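You operate a simulated robot arm through the tools that you are given. There is no shell and no other tool.

Carry out the task below with a simulated robot arm. There is one attempt and no reset: what you move stays moved.

## Task
Clamp the specked door, sand off the specks, wipe it clean and unclamp it.
Fine: in that order; use the green sanding block and the yellow cloth and put both back before you open the clamp.

Only the result counts: the job must be done as asked and must still hold three seconds after the hand-in. Knocking over, shifting, dropping, spilling or breaking anything else fails it. Flat cloth is picked up by pressing the open fingertips on it (5 to 10 N) and closing them slowly along it; thin cloth reads only 2 to 8 mm in the jaws.

## Robot
A 6-joint arm with a two-finger parallel gripper, fixed in place. Base frame: the origin is at the foot of the arm, x ahead of it, y to its left, z up; the work surface is at about z = 820. Lengths are in mm, angles in rad, forces in N, time in s.
Its first joint turns from -2.897 to 2.897 rad. Payload 3.91 kg.
Tool frame: the origin (TCP) lies between the finger pads and is the grasp point; the fingertips stand 30 mm ahead of it; z points along the fingers, y is the line along which they close. The gripper opens to 110 mm. The fingers are 20 mm wide and 10 mm thick; the gripper's body (48 by 112 mm) begins 55 mm behind the TCP.
Orientation is that of the tool frame in the base frame, as a unit quaternion [x, y, z, w]. With the fingers straight down and closing along the base's y, the tool's x points along the base's -x, its y along +y and its z along -z.

## Interface
- The arm moves only by the tool arm_command. Its argument "plan" is a list of rows, each a list of 7 numbers: the shift along the base's x, y, z in mm, then the turn, a rotation vector about the base's x, y, z in rad, then the opening, from 0 (shut) to 1 (fully open). In form: [[tx, ty, tz, rx, ry, rz, jaw], ...]. A call has 1 to 20 rows; each row shifts and turns the commanded pose from where the row before left it. Each row takes 0.2 s and may step no farther than 50 mm and 0.15 rad from the row before; otherwise, or with a gripper value out of range, the whole call is refused. Where a pose cannot be reached the arm comes as near as it can. A force on the tool above 90 N (or 10 N above the force at the start of the call, whichever is more), or a blocked arm, ends the call early, and 0.2 s more pass. Each finger travels about 108 mm/s and halts on what it meets, pressing with about 21 N; the grip force reading is that of the motor and also rises with nothing between the fingers. The clock runs only during rows and for 0.2 s after the last one: add rows that do not move to give the fingers time. The reply holds the time, the measured pose of the TCP, the force on the tool along the base axes, the opening and the grip force, in the units named above and with some noise, with the torque about the TCP (base axes, N m) and any sound that the robot's microphone picked up.
- Cameras (640 x 400 px; columns grow to the right, rows downward): "scene" is fixed at [400.9, 500.2, 1468.4]; the picture's right is [-0.70, -0.71, 0.00], its down [-0.53, 0.52, -0.67] and it looks along [0.48, -0.47, -0.74] (base axes); focal length 257 px, centre (320, 200). "wrist" rides on the gripper at [72, 17, -103] in the tool frame; the picture's right is [-0.23, 0.97, 0.00], its down [-0.76, -0.18, -0.62] and it looks along [-0.61, -0.14, 0.78] (tool axes); focal length 222 px, centre (320, 200). There is no depth. A picture from a camera that has moved, and an enlarged one, comes with that camera's place and axes in the base frame and with its lens.
- snapshot(camera): a new picture of that camera. No time passes.
- zoom(camera, box): a new picture of the part [left, top, right, bottom] of that camera's present view, enlarged. No time passes.
- sign_off(): hands the job in; it is judged then, once.

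Places have to be worked out from the pictures, the camera data and where the tool is seen. Open the gripper and draw the arm clear of the work before you hand the job in, unless the task says otherwise.

The tools are called after ">>>" by a JSON object that holds its "op" and its "data". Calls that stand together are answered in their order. arm_command: Moves the arm, as the interface text tells. Its arguments: {"type":"object","properties":{"plan":{"type":"array"}},"required":["plan"]} The other tools are called the same way: snapshot (camera) takes a picture; zoom (camera, box) takes an enlarged picture of a part of a camera's view; sign_off () hands the job in.

At the start:

```text
t: 0.0
tool_pos: [592.0, -23.1, 1199.8]
ee_rot: [0.0, 1.0, 0.001, 0.001]
wrist_force: [0.1, -0.2, 0.1]
torque: [-0.04, 0.01, 0.04]
opening: 109.9
grasp_force: 0.1
```

scene: 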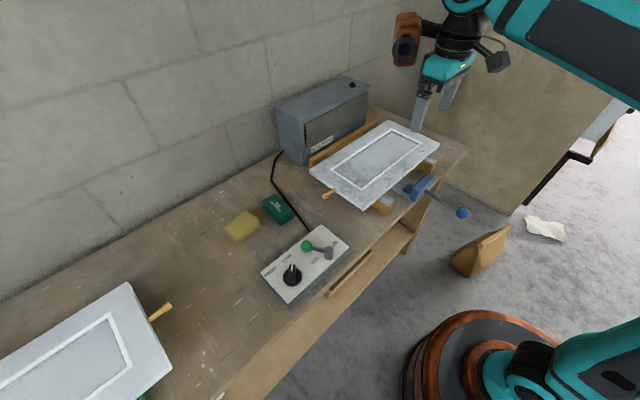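
wrist: 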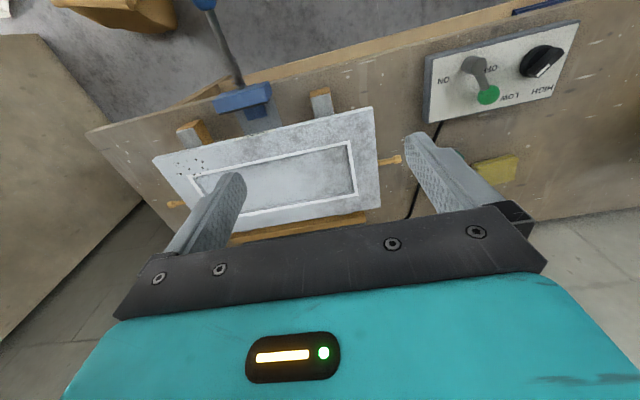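

I'll start by looking closely at the door, the clamp, the control box, and the tools.

>>> {"op": "zoom", "data": {"camera": "scene", "box": [270, 70, 490, 225]}}

>>> {"op": "zoom", "data": {"camera": "scene", "box": [210, 180, 370, 310]}}

>>> {"op": "zoom", "data": {"camera": "wrist", "box": [80, 0, 400, 240]}}

>>> {"op": "zoom", "data": {"camera": "wrist", "box": [380, 0, 640, 220]}}

>>> {"op": "zoom", "data": {"camera": "scene", "box": [0, 260, 200, 400]}}

```text
2.58 times, centred on (380, 148) of scene
camera zoom: at [400.9, 500.2, 1468.4], right [-0.7, -0.71, 0.0], down [-0.53, 0.52, -0.67], along [0.48, -0.47, -0.74], focal length 663 px, centre (165, 336)
```

zoom: 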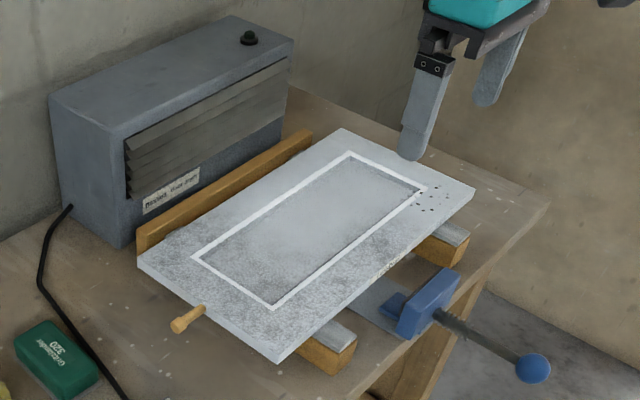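

```text
3.08 times, centred on (290, 245) of scene
camera zoom: at [400.9, 500.2, 1468.4], right [-0.7, -0.71, 0.0], down [-0.53, 0.52, -0.67], along [0.48, -0.47, -0.74], focal length 790 px, centre (412, 62)
```

zoom: 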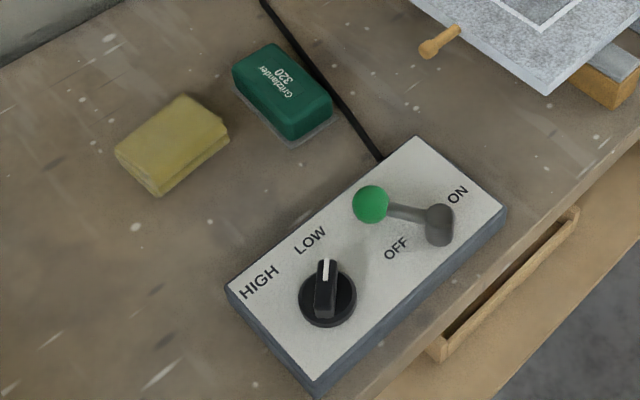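

```text
1.67 times, centred on (240, 120) of wrist
camera zoom: at [520.1, -7.1, 1303.8], right [0.23, 0.97, 0.0], down [0.76, -0.18, 0.63], along [0.61, -0.14, -0.78], focal length 370 px, centre (453, 333)
```

zoom: 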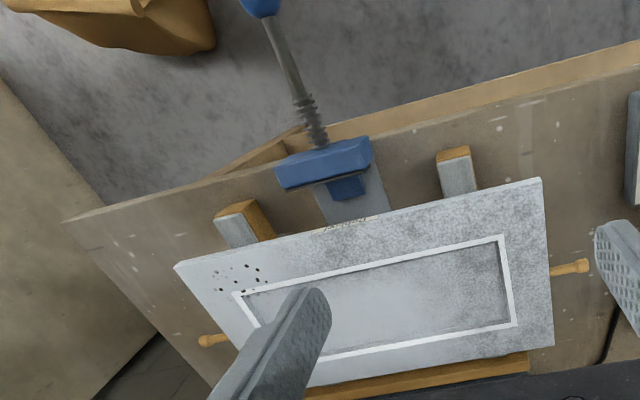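

```text
1.82 times, centred on (510, 110) of wrist
camera zoom: at [520.1, -7.1, 1303.8], right [0.23, 0.97, 0.0], down [0.76, -0.18, 0.63], along [0.61, -0.14, -0.78], focal length 404 px, centre (-26, 364)
```

zoom: 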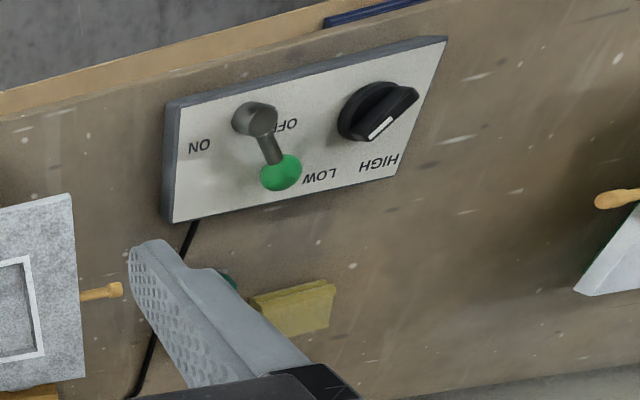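

```text
2.86 times, centred on (100, 330) of scene
camera zoom: at [400.9, 500.2, 1468.4], right [-0.7, -0.71, 0.0], down [-0.53, 0.52, -0.67], along [0.48, -0.47, -0.74], focal length 734 px, centre (949, -171)
```

zoom: 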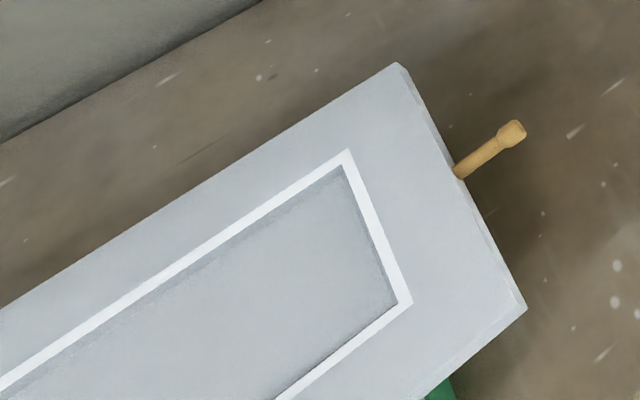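

The door lies on two bearers at about x 660–910, y −410 to 55, with a fence behind it and the blue clamp jaw in front at about (600, −172). I'll move the arm back to see the clamp and the specks from the wrist camera.

>>> {"op": "arm_command", "data": {"plan": [[-40, -30, -10, 0, 0, 0, 1], [-40, -30, -10, 0, 0, 0, 1], [-40, -30, -10, 0, 0, 0, 1], [-40, -30, -10, 0, 0, 0, 1], [-30, -30, -10, 0, 0, 0, 1]]}}

>>> {"op": "snapshot", "data": {"camera": "wrist"}}

>>> {"op": "zoom", "data": {"camera": "scene", "box": [270, 70, 380, 170]}}

>>> {"op": "zoom", "data": {"camera": "scene", "box": [370, 150, 490, 230]}}

```text
refused: row 1 steps farther than a row can; nothing moved
```

```text
taken
camera wrist: at [520.1, -7.1, 1303.8], right [0.23, 0.97, 0.0], down [0.76, -0.18, 0.63], along [0.61, -0.14, -0.78], focal length 222 px, centre (320, 200)
```

wrist: 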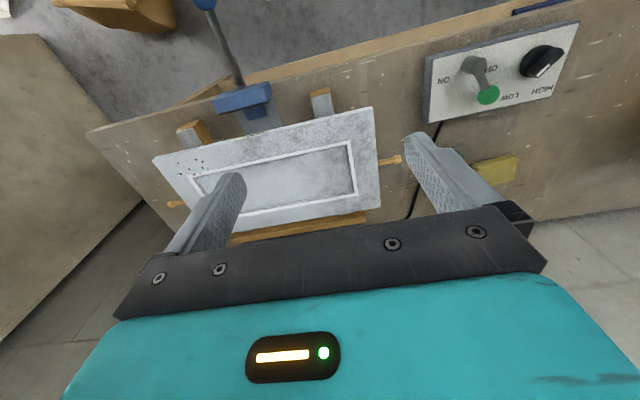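

```text
4.00 times, centred on (325, 120) of scene
camera zoom: at [400.9, 500.2, 1468.4], right [-0.7, -0.71, 0.0], down [-0.53, 0.52, -0.67], along [0.48, -0.47, -0.74], focal length 1028 px, centre (300, 520)
```

zoom: 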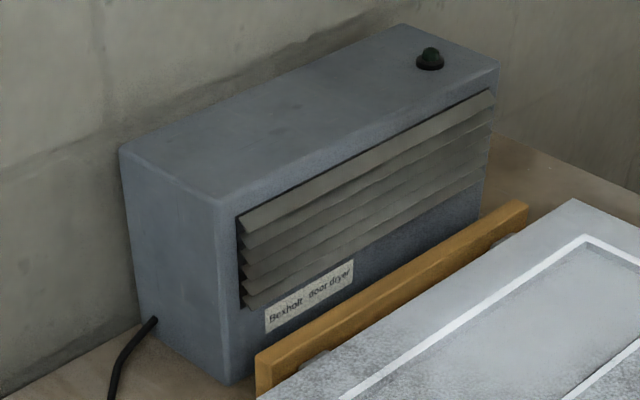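

```text
5.00 times, centred on (430, 190) of scene
camera zoom: at [400.9, 500.2, 1468.4], right [-0.7, -0.71, 0.0], down [-0.53, 0.52, -0.67], along [0.48, -0.47, -0.74], focal length 1284 px, centre (-230, 250)
```

zoom: 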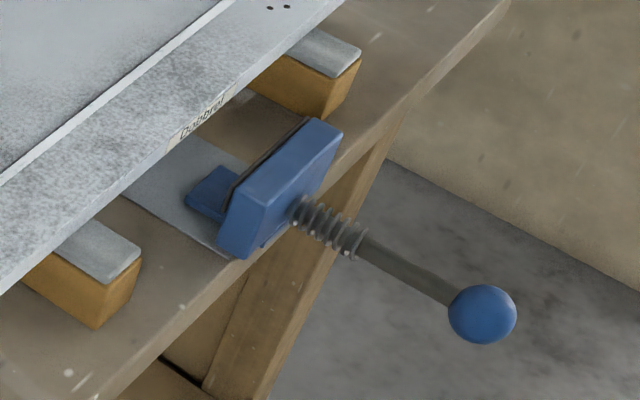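

The grey box is a "door dryer", which isn't part of the job. The clamp looks like a sliding jaw with a rod, spring and ball, so I'll go closer using smaller steps.

>>> {"op": "arm_command", "data": {"plan": [[-38, -29, -10, 0, 0, 0, 1], [-38, -29, -10, 0, 0, 0, 1], [-38, -29, -10, 0, 0, 0, 1], [-38, -29, -10, 0, 0, 0, 1], [-38, -29, -10, 0, 0, 0, 1], [-38, 0, -20, 0, 0, 0, 1], [-38, 0, -20, 0, 0, 0, 1]]}}

>>> {"op": "snapshot", "data": {"camera": "wrist"}}

>>> {"op": "snapshot", "data": {"camera": "scene"}}

```text
t: 1.6
tool_pos: [322.1, -169.6, 1111.7]
ee_rot: [0.0, 1.0, 0.001, 0.001]
wrist_force: [0.4, -0.5, -0.8]
torque: [0.01, 0.05, 0.0]
opening: 109.7
grasp_force: 0.1
```

```text
taken
camera wrist: at [250.3, -153.9, 1215.6], right [0.23, 0.97, 0.0], down [0.76, -0.18, 0.62], along [0.61, -0.14, -0.78], focal length 222 px, centre (320, 200)
```

wrist: 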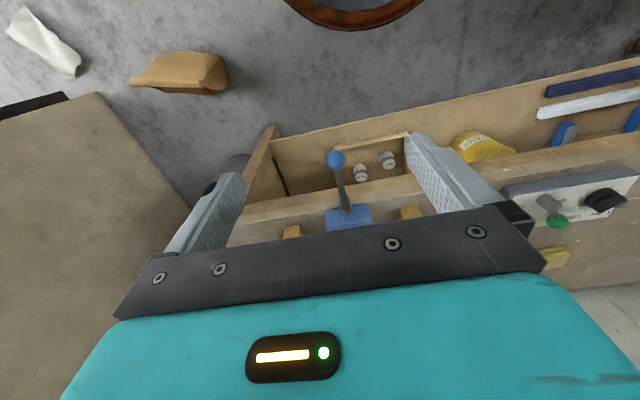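

```text
taken
```

scene: 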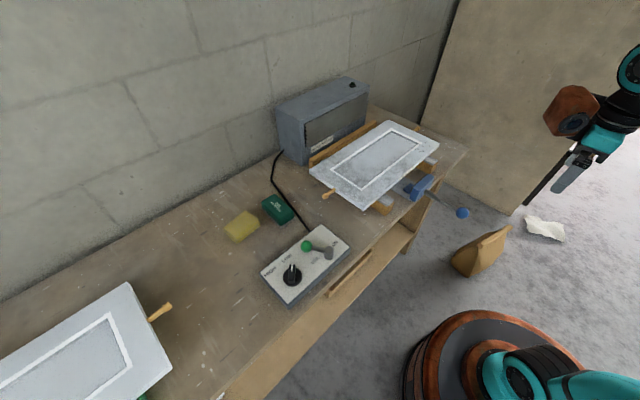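

The ball handle triangulates to about (452, −172, 850). I'll lower the arm toward it for a close look.

>>> {"op": "arm_command", "data": {"plan": [[25, 0, -40, 0, 0, 0, 1], [25, 0, -40, 0, 0, 0, 1], [25, 0, -40, 0, 0, 0, 1], [25, 0, -30, 0, 0, 0, 1]]}}

>>> {"op": "snapshot", "data": {"camera": "wrist"}}

>>> {"op": "snapshot", "data": {"camera": "scene"}}

```text
t: 2.6
tool_pos: [424.8, -167.8, 962.7]
ee_rot: [0.0, 1.0, 0.002, 0.002]
wrist_force: [0.4, 0.7, 0.0]
torque: [0.0, -0.01, -0.02]
opening: 109.9
grasp_force: 0.1
```

```text
taken
camera wrist: at [352.7, -151.3, 1065.9], right [0.23, 0.97, 0.0], down [0.76, -0.18, 0.63], along [0.61, -0.14, -0.78], focal length 222 px, centre (320, 200)
```

wrist: 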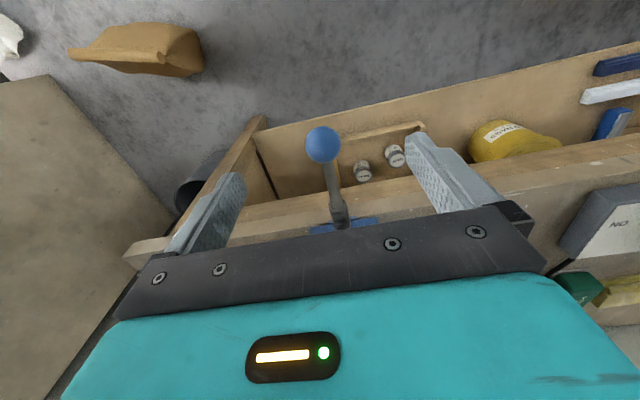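

```text
taken
```

scene: 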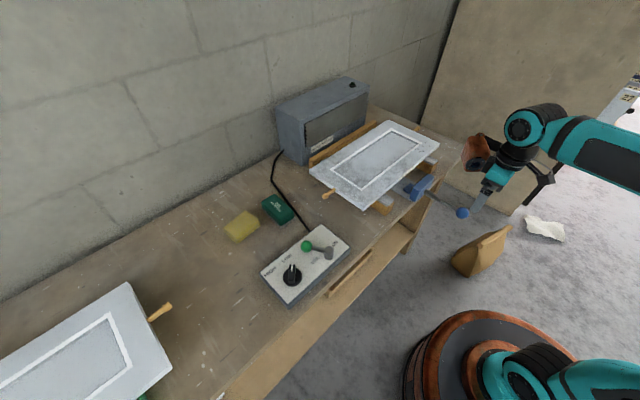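

The ball is at about (451, −172, 850), roughly 38 mm across, with the rod along x toward the blue jaw. I'll lower the open fingers around it.

>>> {"op": "arm_command", "data": {"plan": [[13, -2, -38, 0, 0, 0, 1], [13, -2, -38, 0, 0, 0, 1], [0, 0, -36, 0, 0, 0, 1]]}}

>>> {"op": "snapshot", "data": {"camera": "wrist"}}

>>> {"op": "zoom", "data": {"camera": "scene", "box": [380, 120, 540, 250]}}

```text
t: 3.4
tool_pos: [452.6, -171.0, 848.4]
ee_rot: [-0.001, 1.0, 0.0, 0.002]
wrist_force: [0.0, -0.1, -0.5]
torque: [-0.05, 0.01, 0.0]
opening: 110.1
grasp_force: 0.0
```

```text
taken
camera wrist: at [379.5, -154.9, 952.7], right [0.23, 0.97, 0.0], down [0.76, -0.18, 0.63], along [0.61, -0.14, -0.78], focal length 222 px, centre (320, 200)
```

wrist: 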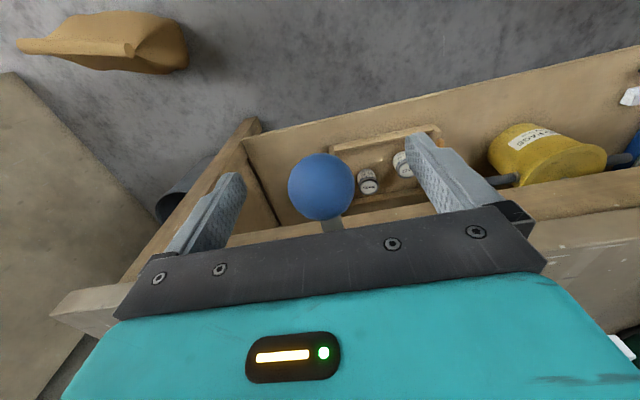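

```text
3.08 times, centred on (460, 185) of scene
camera zoom: at [400.9, 500.2, 1468.4], right [-0.7, -0.71, 0.0], down [-0.53, 0.52, -0.67], along [0.48, -0.47, -0.74], focal length 790 px, centre (-111, 246)
```

zoom: 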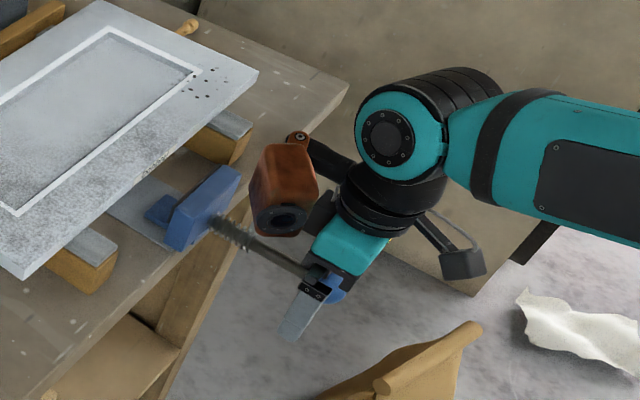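

The ball sits centred between the fingers, so I'll close on it.

>>> {"op": "arm_command", "data": {"plan": [[0, 0, 0, 0, 0, 0, 0.5], [0, 0, 0, 0, 0, 0, 0.3], [0, 0, 0, 0, 0, 0, 0.2], [0, 0, 0, 0, 0, 0, 0.1], [0, 0, 0, 0, 0, 0, 0.1]]}}

```text
t: 4.6
tool_pos: [451.0, -170.9, 847.4]
ee_rot: [0.0, 1.0, 0.001, 0.001]
wrist_force: [-1.4, 23.4, -7.2]
torque: [0.02, -0.27, 0.05]
opening: 37.7
grasp_force: 45.4
```

I have the ball at 37.7 mm, with a small sideways preload. I'll relieve that and push +x gently.

>>> {"op": "arm_command", "data": {"plan": [[0, 1, 0.5, 0, 0, 0, 0.1], [0, 0, 0, 0, 0, 0, 0.1], [5, 0, 0, 0, 0, 0, 0.1], [5, 0, 0, 0, 0, 0, 0.1]]}}

```text
t: 5.6
tool_pos: [462.2, -170.1, 849.5]
ee_rot: [0.0, 1.0, 0.001, 0.001]
wrist_force: [-1.2, 20.5, -11.1]
torque: [0.13, 0.31, -0.21]
opening: 37.5
grasp_force: 44.6
```

The slider moves freely, so I'll keep pushing while watching the force along x.

>>> {"op": "arm_command", "data": {"plan": [[8, 1, -0.5, 0, 0, 0, 0.1], [8, 1, -0.5, 0, 0, 0, 0.1], [8, 0, 0, 0, 0, 0, 0.1]]}}

>>> {"op": "zoom", "data": {"camera": "scene", "box": [350, 120, 510, 250]}}

```text
t: 6.4
tool_pos: [485.3, -170.0, 848.9]
ee_rot: [0.001, 1.0, 0.0, 0.003]
wrist_force: [1.8, 5.5, 35.5]
torque: [0.02, 0.0, -0.06]
opening: 37.5
grasp_force: 44.8
```

```text
3.08 times, centred on (430, 185) of scene
camera zoom: at [400.9, 500.2, 1468.4], right [-0.7, -0.71, 0.0], down [-0.53, 0.52, -0.67], along [0.48, -0.47, -0.74], focal length 790 px, centre (-18, 246)
```

zoom: 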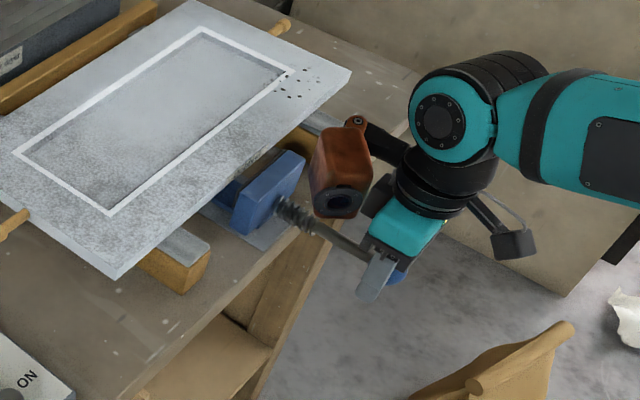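

The jaw has moved 34 mm toward the door. I'll ease the vertical preload and carry on until the x force rises.

>>> {"op": "arm_command", "data": {"plan": [[5, 0, 0.7, 0, 0, 0, 0.1], [5, 0, 0, 0, 0, 0, 0.1], [4, 0, 0, 0, 0, 0, 0.1]]}}

>>> {"op": "zoom", "data": {"camera": "scene", "box": [350, 120, 510, 250]}}

```text
t: 7.2
tool_pos: [499.7, -169.7, 848.0]
ee_rot: [-0.001, 1.0, 0.0, 0.001]
wrist_force: [-1.6, -33.1, 16.5]
torque: [-0.19, 0.21, -0.25]
opening: 37.2
grasp_force: 45.1
```

```text
3.08 times, centred on (430, 185) of scene
camera zoom: at [400.9, 500.2, 1468.4], right [-0.7, -0.71, 0.0], down [-0.53, 0.52, -0.67], along [0.48, -0.47, -0.74], focal length 790 px, centre (-18, 246)
```

zoom: 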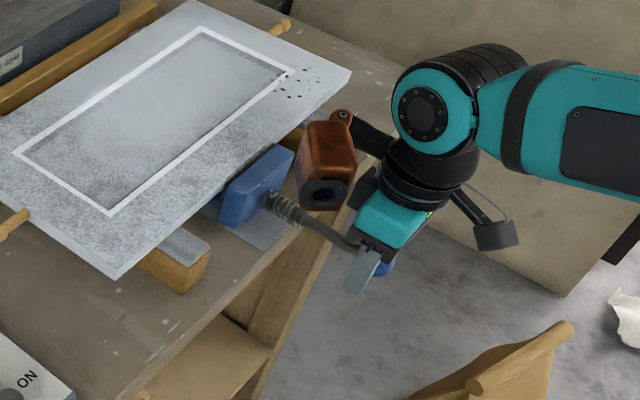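

The jaw is close to the door edge and x resistance is still near zero. I'll continue in small steps.

>>> {"op": "arm_command", "data": {"plan": [[3, -0.5, 0.3, 0, 0, 0, 0.1], [3, 0, 0, 0, 0, 0, 0.1], [3, 0, 0, 0, 0, 0, 0.1], [3, 0, 0, 0, 0, 0, 0.1]]}}

>>> {"op": "zoom", "data": {"camera": "scene", "box": [350, 120, 510, 250]}}

```text
t: 8.2
tool_pos: [513.3, -170.1, 847.1]
ee_rot: [0.0, 1.0, 0.001, 0.003]
wrist_force: [-1.5, -22.3, 33.4]
torque: [-0.1, 0.33, 0.1]
opening: 37.7
grasp_force: 44.9
```

```text
3.08 times, centred on (430, 185) of scene
camera zoom: at [400.9, 500.2, 1468.4], right [-0.7, -0.71, 0.0], down [-0.53, 0.52, -0.67], along [0.48, -0.47, -0.74], focal length 790 px, centre (-18, 246)
```

zoom: 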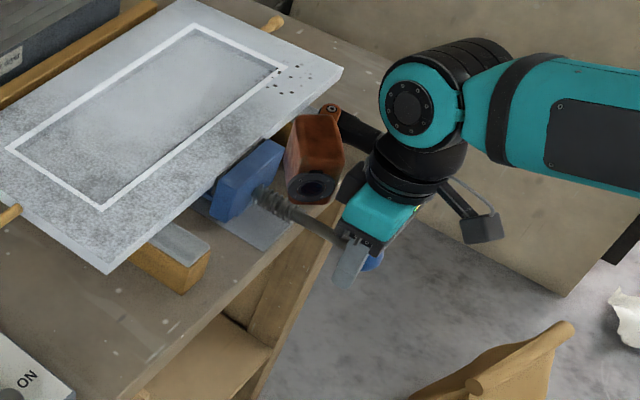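

The jaw has met the door and is starting to slide it toward the fence, as a clamp should. I'll keep pushing until it seats and the force rises.

>>> {"op": "arm_command", "data": {"plan": [[2, -0.5, 0.5, 0, 0, 0, 0.1], [2, 0, 0, 0, 0, 0, 0.1], [2, 0, 0, 0, 0, 0, 0.1], [2, 0, 0, 0, 0, 0, 0.1]]}}

>>> {"op": "zoom", "data": {"camera": "scene", "box": [280, 90, 440, 220]}}

```text
t: 9.2
tool_pos: [520.2, -170.4, 847.3]
ee_rot: [0.0, 1.0, 0.001, 0.001]
wrist_force: [4.3, -8.2, 17.4]
torque: [0.01, -0.68, 0.21]
opening: 37.6
grasp_force: 45.2
```

```text
3.08 times, centred on (360, 155) of scene
camera zoom: at [400.9, 500.2, 1468.4], right [-0.7, -0.71, 0.0], down [-0.53, 0.52, -0.67], along [0.48, -0.47, -0.74], focal length 790 px, centre (197, 338)
```

zoom: 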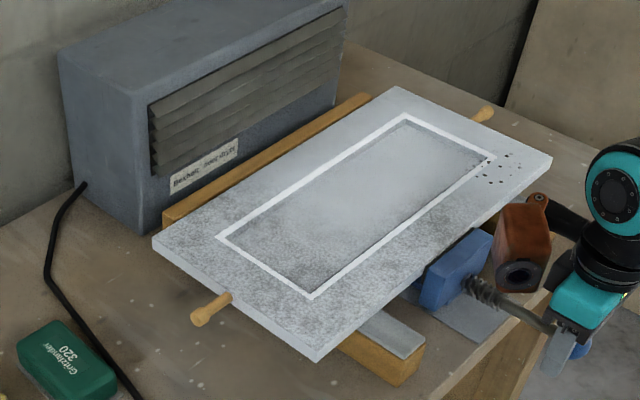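

The door is near the fence but there is still no back-force, so I'll go on in steps of 1.5–2 mm.

>>> {"op": "arm_command", "data": {"plan": [[2, 0, 0.3, 0, 0, 0, 0.1], [2, 0, 0, 0, 0, 0, 0.1], [2, 0, 0, 0, 0, 0, 0.1]]}}

>>> {"op": "zoom", "data": {"camera": "scene", "box": [280, 90, 440, 220]}}

```text
t: 10.0
tool_pos: [525.6, -170.2, 848.2]
ee_rot: [0.0, 1.0, 0.001, 0.002]
wrist_force: [7.2, 1.8, -0.1]
torque: [0.09, 0.08, 0.09]
opening: 37.3
grasp_force: 45.3
```

```text
3.08 times, centred on (360, 155) of scene
camera zoom: at [400.9, 500.2, 1468.4], right [-0.7, -0.71, 0.0], down [-0.53, 0.52, -0.67], along [0.48, -0.47, -0.74], focal length 790 px, centre (197, 338)
```

zoom: 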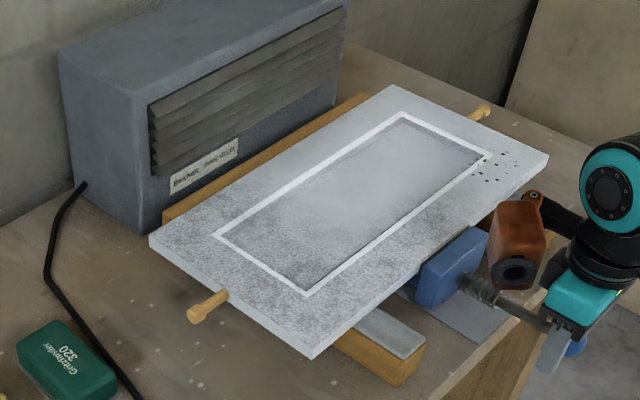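

The force is now growing slightly. I'll continue a few millimetres at a time.

>>> {"op": "arm_command", "data": {"plan": [[2, 0, 0, 0, 0, 0, 0.1], [2, 0, 0, 0, 0, 0, 0.1], [0, 0, 0, 0, 0, 0, 0.1]]}}

>>> {"op": "zoom", "data": {"camera": "scene", "box": [280, 90, 440, 220]}}

>>> {"op": "snapshot", "data": {"camera": "wrist"}}

```text
t: 10.8
tool_pos: [529.5, -171.2, 849.6]
ee_rot: [0.0, 1.0, 0.0, 0.001]
wrist_force: [-30.9, 9.1, -20.3]
torque: [-0.06, -0.03, 0.03]
opening: 37.8
grasp_force: 44.8
```

```text
3.08 times, centred on (360, 155) of scene
camera zoom: at [400.9, 500.2, 1468.4], right [-0.7, -0.71, 0.0], down [-0.53, 0.52, -0.67], along [0.48, -0.47, -0.74], focal length 790 px, centre (197, 338)
```

zoom: 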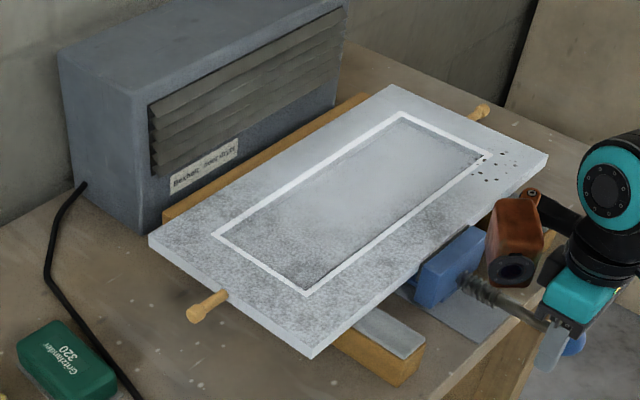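

```text
taken
camera wrist: at [456.5, -153.9, 953.1], right [0.23, 0.97, 0.0], down [0.76, -0.18, 0.62], along [0.61, -0.14, -0.78], focal length 222 px, centre (320, 200)
```

wrist: 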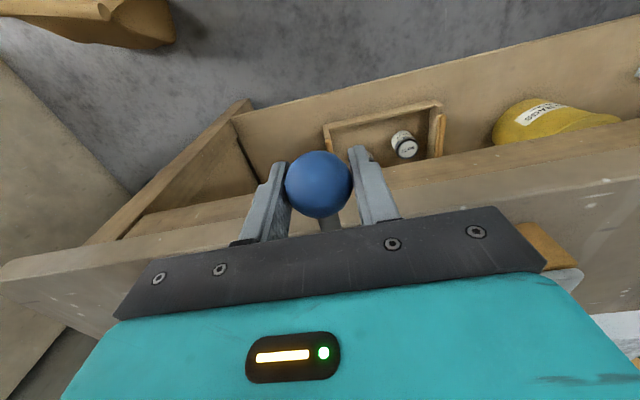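

The x reaction has jumped to −31 N and the door has stopped moving, so it's against the fence. I'll push a bit more, in case a latch clicks.

>>> {"op": "arm_command", "data": {"plan": [[1, 0, 0.3, 0, 0, 0, 0.1], [1, 0, 0, 0, 0, 0, 0.1], [1, 0, 0, 0, 0, 0, 0.1]]}}

>>> {"op": "zoom", "data": {"camera": "scene", "box": [350, 120, 510, 250]}}

```text
t: 11.6
tool_pos: [532.1, -170.5, 849.7]
ee_rot: [-0.001, 1.0, 0.001, 0.003]
wrist_force: [-36.3, 21.0, 3.6]
torque: [0.07, 0.21, 0.0]
opening: 37.5
grasp_force: 44.7
```

```text
3.08 times, centred on (430, 185) of scene
camera zoom: at [400.9, 500.2, 1468.4], right [-0.7, -0.71, 0.0], down [-0.53, 0.52, -0.67], along [0.48, -0.47, -0.74], focal length 790 px, centre (-18, 246)
```

zoom: 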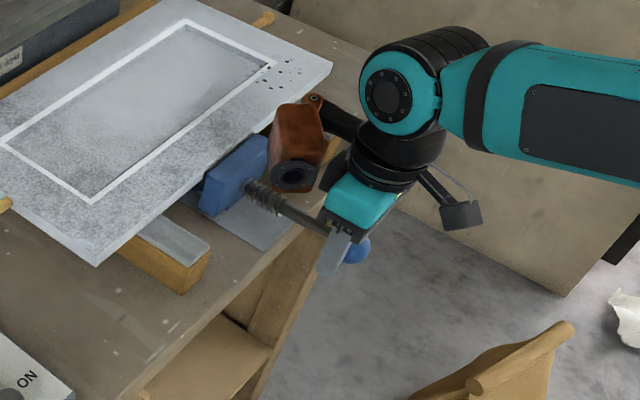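

The force rises slowly with travel, so the spring is compressing. I'll push further for a latch or a hard stop.

>>> {"op": "arm_command", "data": {"plan": [[1.5, 0, 0, 0, 0, 0, 0.1], [1.5, 0, 0, 0, 0, 0, 0.1], [1.5, 0, 0, 0, 0, 0, 0.1], [1.5, 0, 0, 0, 0, 0, 0.1]]}}

>>> {"op": "zoom", "data": {"camera": "scene", "box": [350, 120, 510, 250]}}

```text
t: 12.6
tool_pos: [540.6, -170.3, 850.2]
ee_rot: [0.0, 1.0, 0.001, 0.003]
wrist_force: [-6.0, 14.3, -1.9]
torque: [0.03, -0.3, -0.09]
opening: 36.2
grasp_force: 44.9
```

```text
3.08 times, centred on (430, 185) of scene
camera zoom: at [400.9, 500.2, 1468.4], right [-0.7, -0.71, 0.0], down [-0.53, 0.52, -0.67], along [0.48, -0.47, -0.74], focal length 790 px, centre (-18, 246)
```

zoom: 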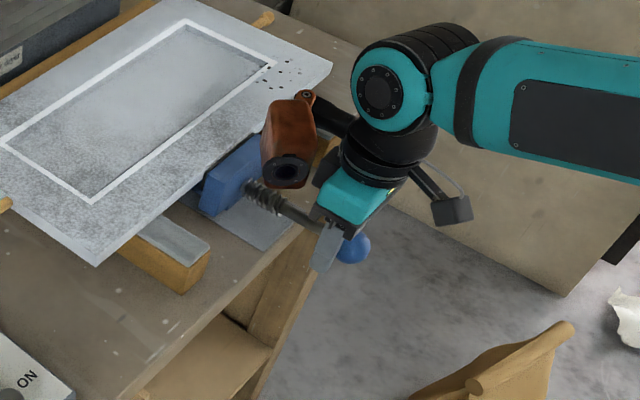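

The jaw has stopped and the fingers slid about 5 mm over the ball, so I'm at a hard stop near 36 N. I'll open the fingers and see whether the jaw stays closed.

>>> {"op": "arm_command", "data": {"plan": [[0, 0, 0, 0, 0, 0, 0.4], [0, 0, 0, 0, 0, 0, 0.6], [0, 0, 0, 0, 0, 0, 0.6]]}}

>>> {"op": "snapshot", "data": {"camera": "wrist"}}

>>> {"op": "zoom", "data": {"camera": "scene", "box": [350, 120, 510, 250]}}

```text
t: 13.4
tool_pos: [539.1, -171.0, 850.1]
ee_rot: [0.0, 1.0, 0.001, 0.002]
wrist_force: [-0.1, -0.4, 0.2]
torque: [-0.01, 0.01, 0.03]
opening: 65.8
grasp_force: 0.1
```

```text
taken
camera wrist: at [467.0, -154.2, 953.7], right [0.23, 0.97, 0.0], down [0.76, -0.18, 0.63], along [0.61, -0.14, -0.78], focal length 222 px, centre (320, 200)
```

wrist: 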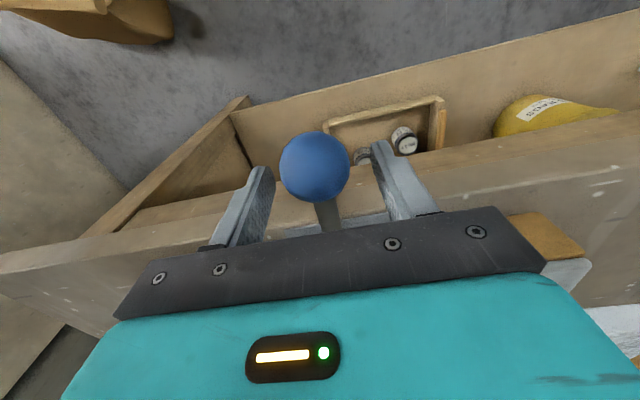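

```text
3.08 times, centred on (430, 185) of scene
camera zoom: at [400.9, 500.2, 1468.4], right [-0.7, -0.71, 0.0], down [-0.53, 0.52, -0.67], along [0.48, -0.47, -0.74], focal length 790 px, centre (-18, 246)
```

zoom: 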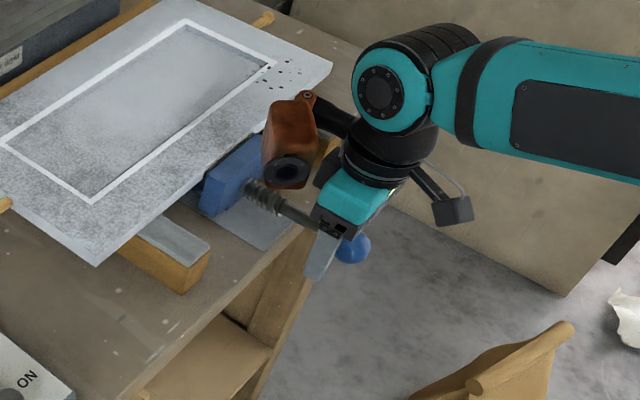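

The jaw stays put after release, with the ball at about x 526. To make sure it's tight I'll go behind the ball, shut the fingers and push squarely on it.

>>> {"op": "arm_command", "data": {"plan": [[-25, 0, 0, 0, 0, 0, 0.6], [-30, 0, 0, 0, 0, 0, 0.6], [0, 0, 0, 0, 0, 0, 0], [0, 0, 0, 0, 0, 0, 0], [0, 0, 0, 0, 0, 0, 0]]}}

>>> {"op": "snapshot", "data": {"camera": "wrist"}}

```text
t: 14.6
tool_pos: [485.2, -171.1, 849.4]
ee_rot: [0.0, 1.0, 0.002, 0.002]
wrist_force: [0.3, 0.0, -0.1]
torque: [-0.03, 0.02, -0.03]
opening: 0.0
grasp_force: 21.4
```

```text
taken
camera wrist: at [412.8, -155.0, 953.4], right [0.23, 0.97, 0.0], down [0.76, -0.18, 0.63], along [0.61, -0.14, -0.78], focal length 222 px, centre (320, 200)
```

wrist: 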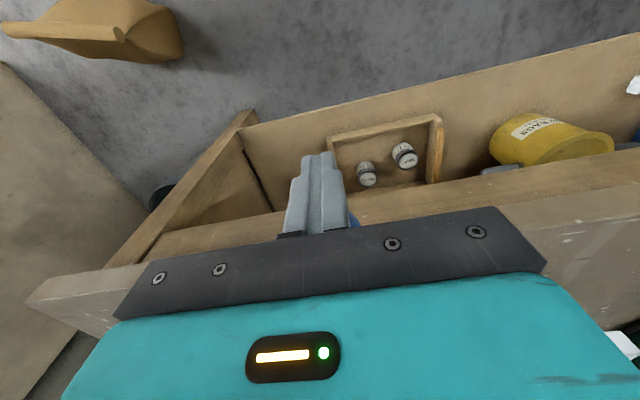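

The shut fingers are behind the ball and clear of it, so I'll push forward in small steps.

>>> {"op": "arm_command", "data": {"plan": [[4, 0, 0, 0, 0, 0, 0], [4, 0, 0, 0, 0, 0, 0], [3, 0, 0, 0, 0, 0, 0], [2, 0, 0, 0, 0, 0, 0], [2, 0, 0, 0, 0, 0, 0], [2, 0, 0, 0, 0, 0, 0], [2, 0, 0, 0, 0, 0, 0], [2, 0, 0, 0, 0, 0, 0]]}}

>>> {"op": "snapshot", "data": {"camera": "wrist"}}

>>> {"op": "zoom", "data": {"camera": "scene", "box": [350, 120, 510, 250]}}

```text
t: 15.9
tool_pos: [495.6, -170.0, 849.9]
ee_rot: [0.0, 1.0, 0.001, -0.002]
wrist_force: [-78.7, -17.2, 24.9]
torque: [-0.01, -0.36, -0.15]
opening: 0.0
grasp_force: 21.0
stopped in row 6: the force on the tool passed its limit at 97 N (the readings are from after the stop); the commanded pose is now the measured one
```

```text
taken
camera wrist: at [424.1, -154.0, 953.7], right [0.23, 0.97, 0.0], down [0.77, -0.18, 0.62], along [0.6, -0.14, -0.79], focal length 222 px, centre (320, 200)
```

wrist: 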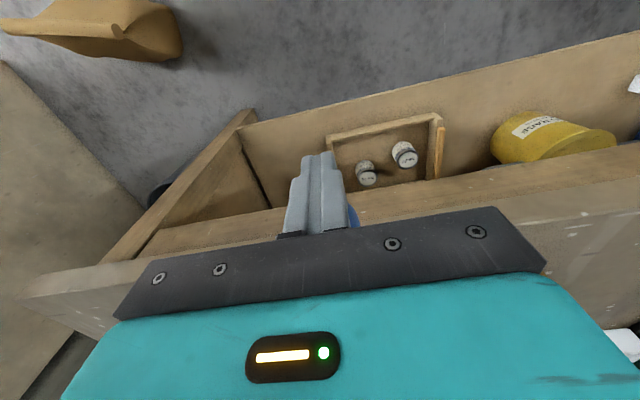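

```text
3.08 times, centred on (430, 185) of scene
camera zoom: at [400.9, 500.2, 1468.4], right [-0.7, -0.71, 0.0], down [-0.53, 0.52, -0.67], along [0.48, -0.47, -0.74], focal length 790 px, centre (-18, 246)
```

zoom: 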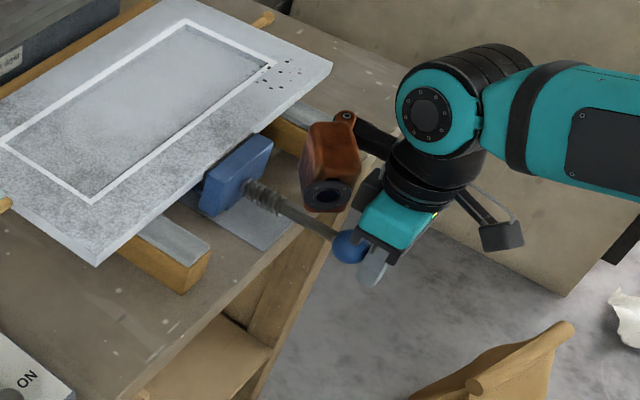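

The clamp took about 90 N without moving, so the door is firmly clamped. I'll back off, rise, and travel over to look at the block and cloth.

>>> {"op": "arm_command", "data": {"plan": [[-10, 0, 0, 0, 0, 0, 0], [-20, 0, 0, 0, 0, 0, 0], [0, 0, 45, 0, 0, 0, 0], [0, 0, 45, 0, 0, 0, 0.5], [0, 0, 45, 0, 0, 0, 1], [25, 40, 0, 0, 0, 0, 1], [25, 40, 0, 0, 0, 0, 1], [25, 40, 0, 0, 0, 0, 1], [25, 40, 0, 0, 0, 0, 1], [25, 40, 0, 0, 0, 0, 1], [25, 40, 0, 0, 0, 0, 1], [25, 40, 0, 0, 0, 0, 1], [25, 40, 0, 0, 0, 0, 1], [25, 40, 0, 0, 0, 0, 1], [25, 40, 0, 0, 0, 0, 1]]}}

>>> {"op": "snapshot", "data": {"camera": "wrist"}}

>>> {"op": "snapshot", "data": {"camera": "scene"}}

```text
t: 19.1
tool_pos: [717.1, 232.9, 983.2]
ee_rot: [0.0, 1.0, 0.002, -0.003]
wrist_force: [-0.3, -0.4, 1.2]
torque: [0.07, -0.07, 0.01]
opening: 110.0
grasp_force: 0.1
```

```text
taken
camera wrist: at [646.1, 248.4, 1087.2], right [0.23, 0.97, 0.0], down [0.76, -0.18, 0.62], along [0.6, -0.14, -0.78], focal length 222 px, centre (320, 200)
```

wrist: 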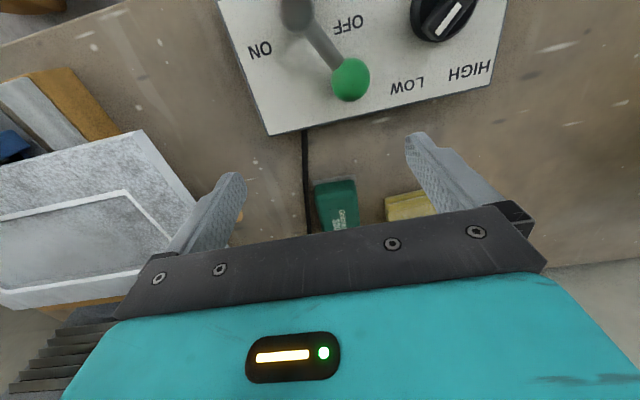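

```text
taken
```

scene: 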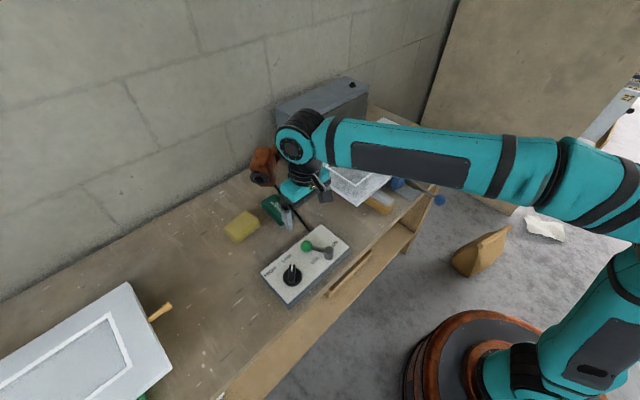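

The block and cloth are partly hidden by the gripper's edge. I'll move forward a bit for a better view.

>>> {"op": "arm_command", "data": {"plan": [[35, 10, 0, 0, 0, 0, 1], [35, 10, 0, 0, 0, 0, 1], [20, 10, 0, 0, 0, 0, 1]]}}

>>> {"op": "zoom", "data": {"camera": "wrist", "box": [200, 80, 520, 280]}}

```text
t: 19.9
tool_pos: [810.8, 260.9, 983.5]
ee_rot: [0.0, 1.0, 0.001, -0.002]
wrist_force: [0.0, 0.0, -0.4]
torque: [0.05, -0.03, 0.03]
opening: 110.2
grasp_force: 0.1
```

```text
2.00 times, centred on (360, 180) of wrist
camera zoom: at [738.0, 277.2, 1087.8], right [0.23, 0.97, 0.0], down [0.76, -0.18, 0.62], along [0.6, -0.14, -0.78], focal length 444 px, centre (240, 240)
```

zoom: 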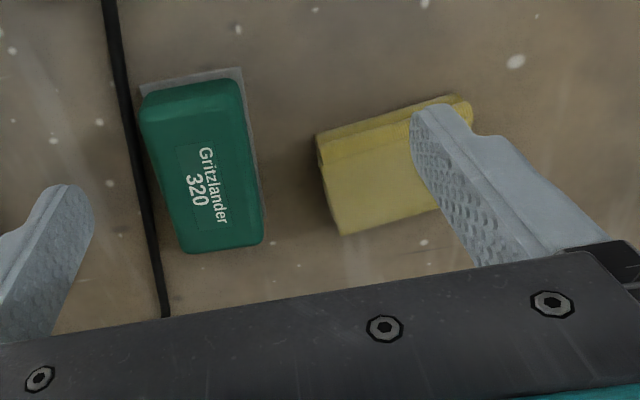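

The block is centred near (868, 227), its long side almost along x and yawed about −0.09 rad, with the cable about 20 mm off its −y side. I'll move above it with the jaws partly closed (66 mm) so they clear the cable.

>>> {"op": "arm_command", "data": {"plan": [[29, -17, -20, 0, 0, -0.045, 0.6], [28, -18, -20, 0, 0, -0.045, 0.6], [0, 0, -23, 0, 0, 0, 0.6], [0, 0, 0, 0, 0, 0, 0.6]]}}

>>> {"op": "snapshot", "data": {"camera": "wrist"}}

>>> {"op": "zoom", "data": {"camera": "scene", "box": [210, 140, 370, 270]}}

```text
t: 20.9
tool_pos: [867.2, 223.2, 918.4]
ee_rot: [0.045, 0.999, 0.001, -0.001]
wrist_force: [0.0, -0.3, -0.8]
torque: [0.0, 0.01, 0.01]
opening: 65.9
grasp_force: 0.1
```

```text
taken
camera wrist: at [797.1, 246.0, 1022.4], right [0.31, 0.95, 0.0], down [0.75, -0.25, 0.62], along [0.59, -0.19, -0.78], focal length 222 px, centre (320, 200)
```

wrist: 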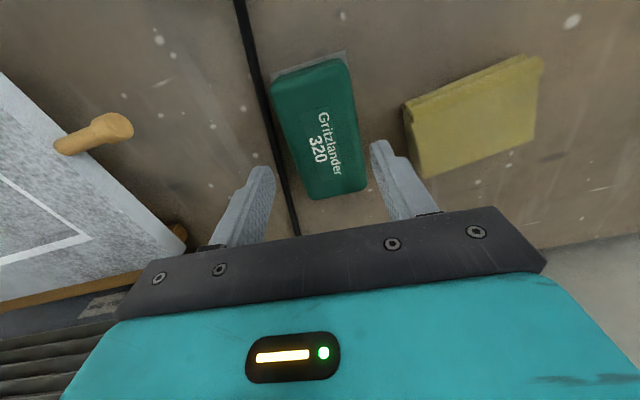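

```text
3.08 times, centred on (290, 205) of scene
camera zoom: at [400.9, 500.2, 1468.4], right [-0.7, -0.71, 0.0], down [-0.53, 0.52, -0.67], along [0.48, -0.47, -0.74], focal length 790 px, centre (412, 185)
```

zoom: 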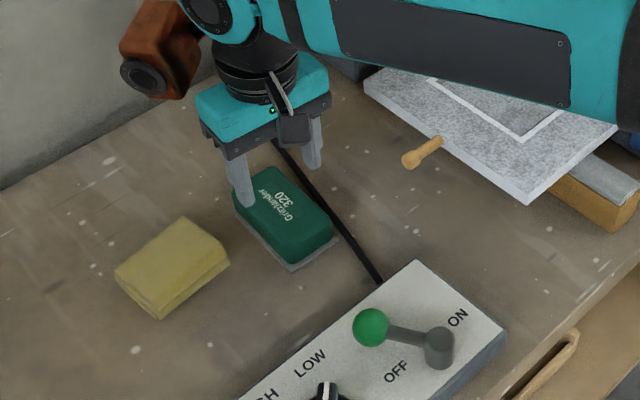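

The closer view confirms the centre at (872, 225) with the top at about z 850. I'll shift 5 mm and go down with fingertips at about z 826.

>>> {"op": "arm_command", "data": {"plan": [[5, 2, -20, 0, 0, 0, 0.6], [0, 0, -20, 0, 0, 0, 0.6], [0, 0, -14, 0, 0, 0, 0.6], [0, 0, -8, 0, 0, 0, 0.6], [0, 0, 0, 0, 0, 0, 0.6]]}}

>>> {"op": "snapshot", "data": {"camera": "wrist"}}

>>> {"op": "zoom", "data": {"camera": "scene", "box": [230, 140, 350, 240]}}

```text
t: 22.1
tool_pos: [872.1, 227.1, 856.6]
ee_rot: [0.045, 0.999, 0.001, -0.001]
wrist_force: [0.2, -0.2, 0.5]
torque: [0.01, 0.01, 0.01]
opening: 65.8
grasp_force: 0.1
```

```text
taken
camera wrist: at [802.9, 250.2, 961.2], right [0.31, 0.95, 0.0], down [0.75, -0.25, 0.62], along [0.59, -0.19, -0.78], focal length 222 px, centre (320, 200)
```

wrist: 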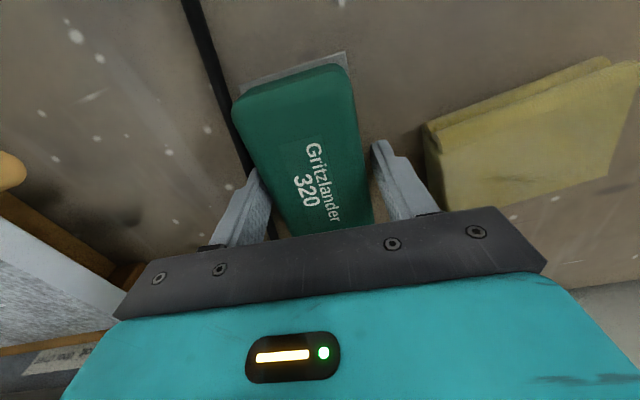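

```text
4.00 times, centred on (290, 190) of scene
camera zoom: at [400.9, 500.2, 1468.4], right [-0.7, -0.71, 0.0], down [-0.53, 0.52, -0.67], along [0.48, -0.47, -0.74], focal length 1028 px, centre (440, 240)
```

zoom: 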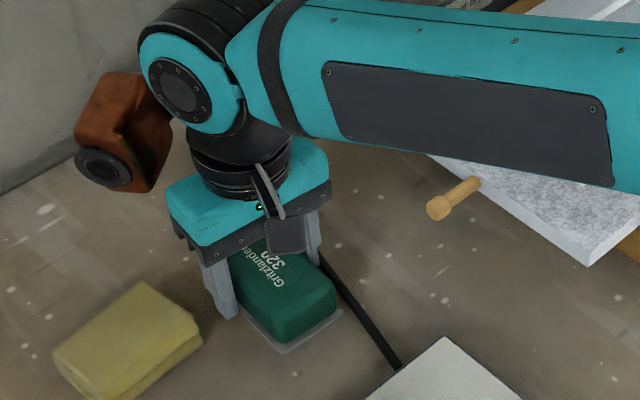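

The fingers straddle the block cleanly, so I'll close slowly.

>>> {"op": "arm_command", "data": {"plan": [[0, 0, 0, 0, 0, 0, 0.55], [0, 0, 0, 0, 0, 0, 0.5], [0, 0, 0, 0, 0, 0, 0.42], [0, 0, 0, 0, 0, 0, 0.35], [0, 0, 0, 0, 0, 0, 0.35]]}}

```text
t: 23.4
tool_pos: [872.2, 226.8, 857.7]
ee_rot: [0.045, 0.999, 0.001, -0.002]
wrist_force: [0.1, -0.8, -0.7]
torque: [-0.06, -0.02, 0.05]
opening: 60.2
grasp_force: 20.3
```

Gripped at 60 mm. I'll lift straight up and check.

>>> {"op": "arm_command", "data": {"plan": [[0, 0, 5, 0, 0, 0, 0.3], [0, 0, 15, 0, 0, 0, 0.3], [0, 0, 30, 0, 0, 0, 0.3], [0, 0, 40, 0, 0, 0, 0.3], [0, 0, 40, 0, 0, 0, 0.3], [0, 0, 0, 0, 0, 0, 0.3]]}}

>>> {"op": "snapshot", "data": {"camera": "wrist"}}

>>> {"op": "zoom", "data": {"camera": "scene", "box": [210, 100, 370, 230]}}

```text
t: 24.8
tool_pos: [873.3, 229.6, 986.0]
ee_rot: [0.044, 0.999, 0.001, -0.001]
wrist_force: [0.0, 0.1, -1.4]
torque: [0.01, 0.03, -0.03]
opening: 60.3
grasp_force: 20.6
```

```text
taken
camera wrist: at [803.1, 251.9, 1090.0], right [0.31, 0.95, 0.0], down [0.75, -0.25, 0.62], along [0.59, -0.19, -0.78], focal length 222 px, centre (320, 200)
```

wrist: 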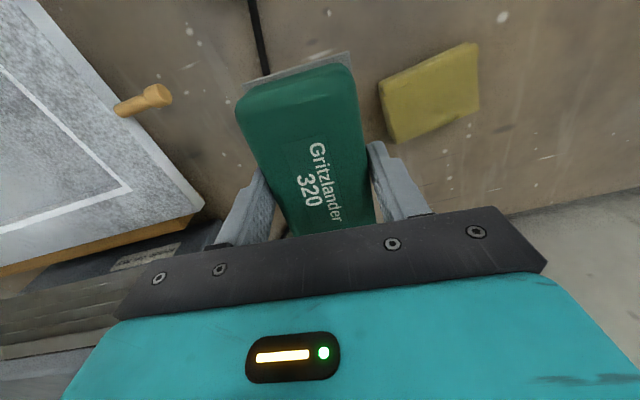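

```text
3.08 times, centred on (290, 165) of scene
camera zoom: at [400.9, 500.2, 1468.4], right [-0.7, -0.71, 0.0], down [-0.53, 0.52, -0.67], along [0.48, -0.47, -0.74], focal length 790 px, centre (412, 308)
```

zoom: 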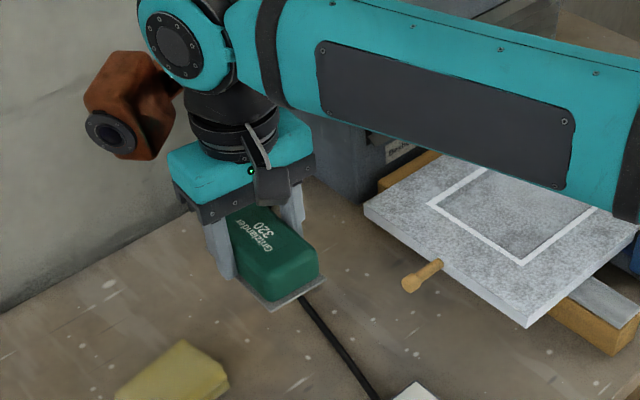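

The block came up cleanly, and the grey plate is its abrasive base. With the arm clear, I'll zoom the scene camera on the specks.

>>> {"op": "zoom", "data": {"camera": "scene", "box": [360, 110, 450, 170]}}

>>> {"op": "snapshot", "data": {"camera": "scene"}}

```text
6.67 times, centred on (405, 140) of scene
camera zoom: at [400.9, 500.2, 1468.4], right [-0.7, -0.71, 0.0], down [-0.53, 0.52, -0.67], along [0.48, -0.47, -0.74], focal length 1712 px, centre (-247, 600)
```

zoom: 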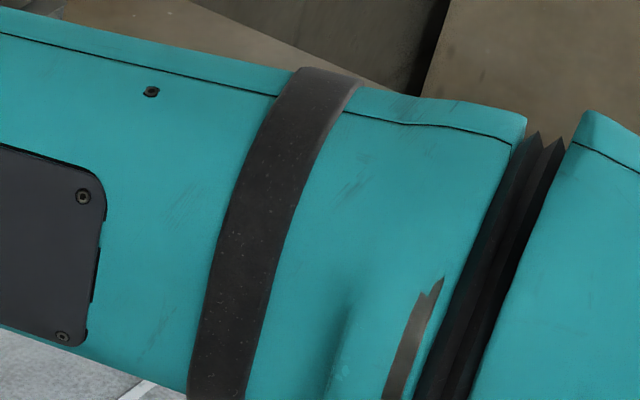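

```text
taken
```

scene: 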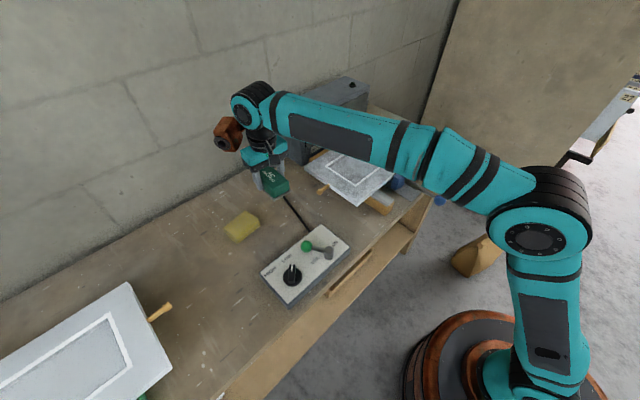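

The arm blocks that view. I'll carry the block toward the door at a safe height and look at the specks from there.

>>> {"op": "arm_command", "data": {"plan": [[-28, -35, 10, 0, 0, 0.045, 0.3], [-28, -35, 10, 0, 0, 0.045, 0.3], [-28, -35, 10, 0, 0, 0, 0.3], [-28, -35, 10, 0, 0, 0, 0.3], [-28, -35, 10, 0, 0, 0, 0.3], [-28, -35, 5, 0, 0, 0, 0.3], [-28, -35, 5, 0, 0, 0, 0.3], [-28, -35, 5, 0, 0, 0, 0.3], [-28, -35, 0, 0, 0, 0, 0.3], [-28, -35, 0, 0, 0, 0, 0.3], [0, 0, 0, 0, 0, 0, 0.3]]}}

>>> {"op": "snapshot", "data": {"camera": "wrist"}}

>>> {"op": "zoom", "data": {"camera": "scene", "box": [360, 110, 450, 170]}}

```text
t: 27.1
tool_pos: [590.7, -120.2, 1056.4]
ee_rot: [-0.001, 1.0, 0.002, -0.002]
wrist_force: [-0.1, 0.1, -1.0]
torque: [0.03, -0.04, -0.01]
opening: 60.2
grasp_force: 21.2
```

```text
taken
camera wrist: at [519.0, -104.5, 1161.0], right [0.23, 0.97, 0.0], down [0.76, -0.18, 0.62], along [0.6, -0.14, -0.78], focal length 222 px, centre (320, 200)
```

wrist: 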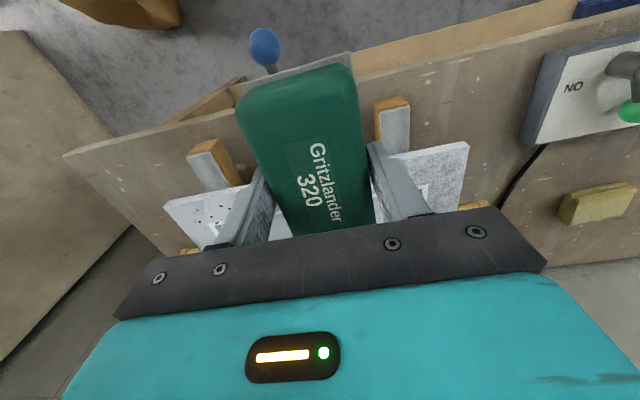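

```text
6.67 times, centred on (405, 140) of scene
camera zoom: at [400.9, 500.2, 1468.4], right [-0.7, -0.71, 0.0], down [-0.53, 0.52, -0.67], along [0.48, -0.47, -0.74], focal length 1712 px, centre (-247, 600)
```

zoom: 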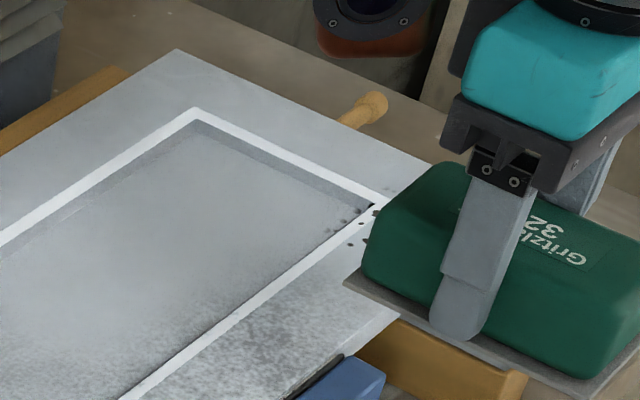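

The specks straddle the molding corner. I'll retreat a bit so both the scene camera and the wrist camera see them unobstructed.

>>> {"op": "arm_command", "data": {"plan": [[-20, 40, 0, 0, 0, 0, 0.3], [-20, 40, 0, 0, 0, 0, 0.3], [-20, 40, 0, 0, 0, 0, 0.3], [0, 0, 0, 0, 0, 0, 0.3]]}}

>>> {"op": "zoom", "data": {"camera": "wrist", "box": [60, 100, 300, 250]}}

>>> {"op": "zoom", "data": {"camera": "scene", "box": [360, 110, 450, 170]}}

```text
t: 28.1
tool_pos: [531.3, 0.1, 1057.0]
ee_rot: [0.0, 1.0, 0.002, -0.002]
wrist_force: [0.1, 0.7, -2.1]
torque: [0.03, 0.02, -0.01]
opening: 60.1
grasp_force: 20.9
```

```text
2.67 times, centred on (180, 175) of wrist
camera zoom: at [459.9, 16.2, 1161.2], right [0.23, 0.97, 0.0], down [0.76, -0.18, 0.62], along [0.6, -0.14, -0.78], focal length 592 px, centre (693, 267)
```

zoom: 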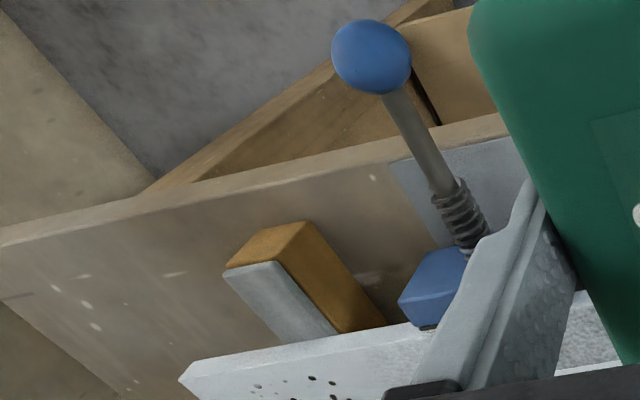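

```text
6.67 times, centred on (405, 140) of scene
camera zoom: at [400.9, 500.2, 1468.4], right [-0.7, -0.71, 0.0], down [-0.53, 0.52, -0.67], along [0.48, -0.47, -0.74], focal length 1712 px, centre (-247, 600)
```

zoom: 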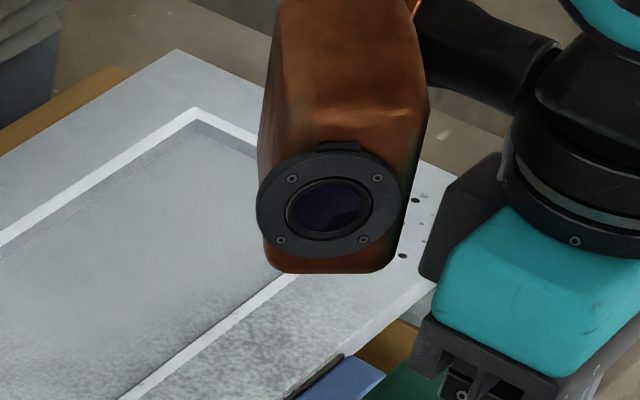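

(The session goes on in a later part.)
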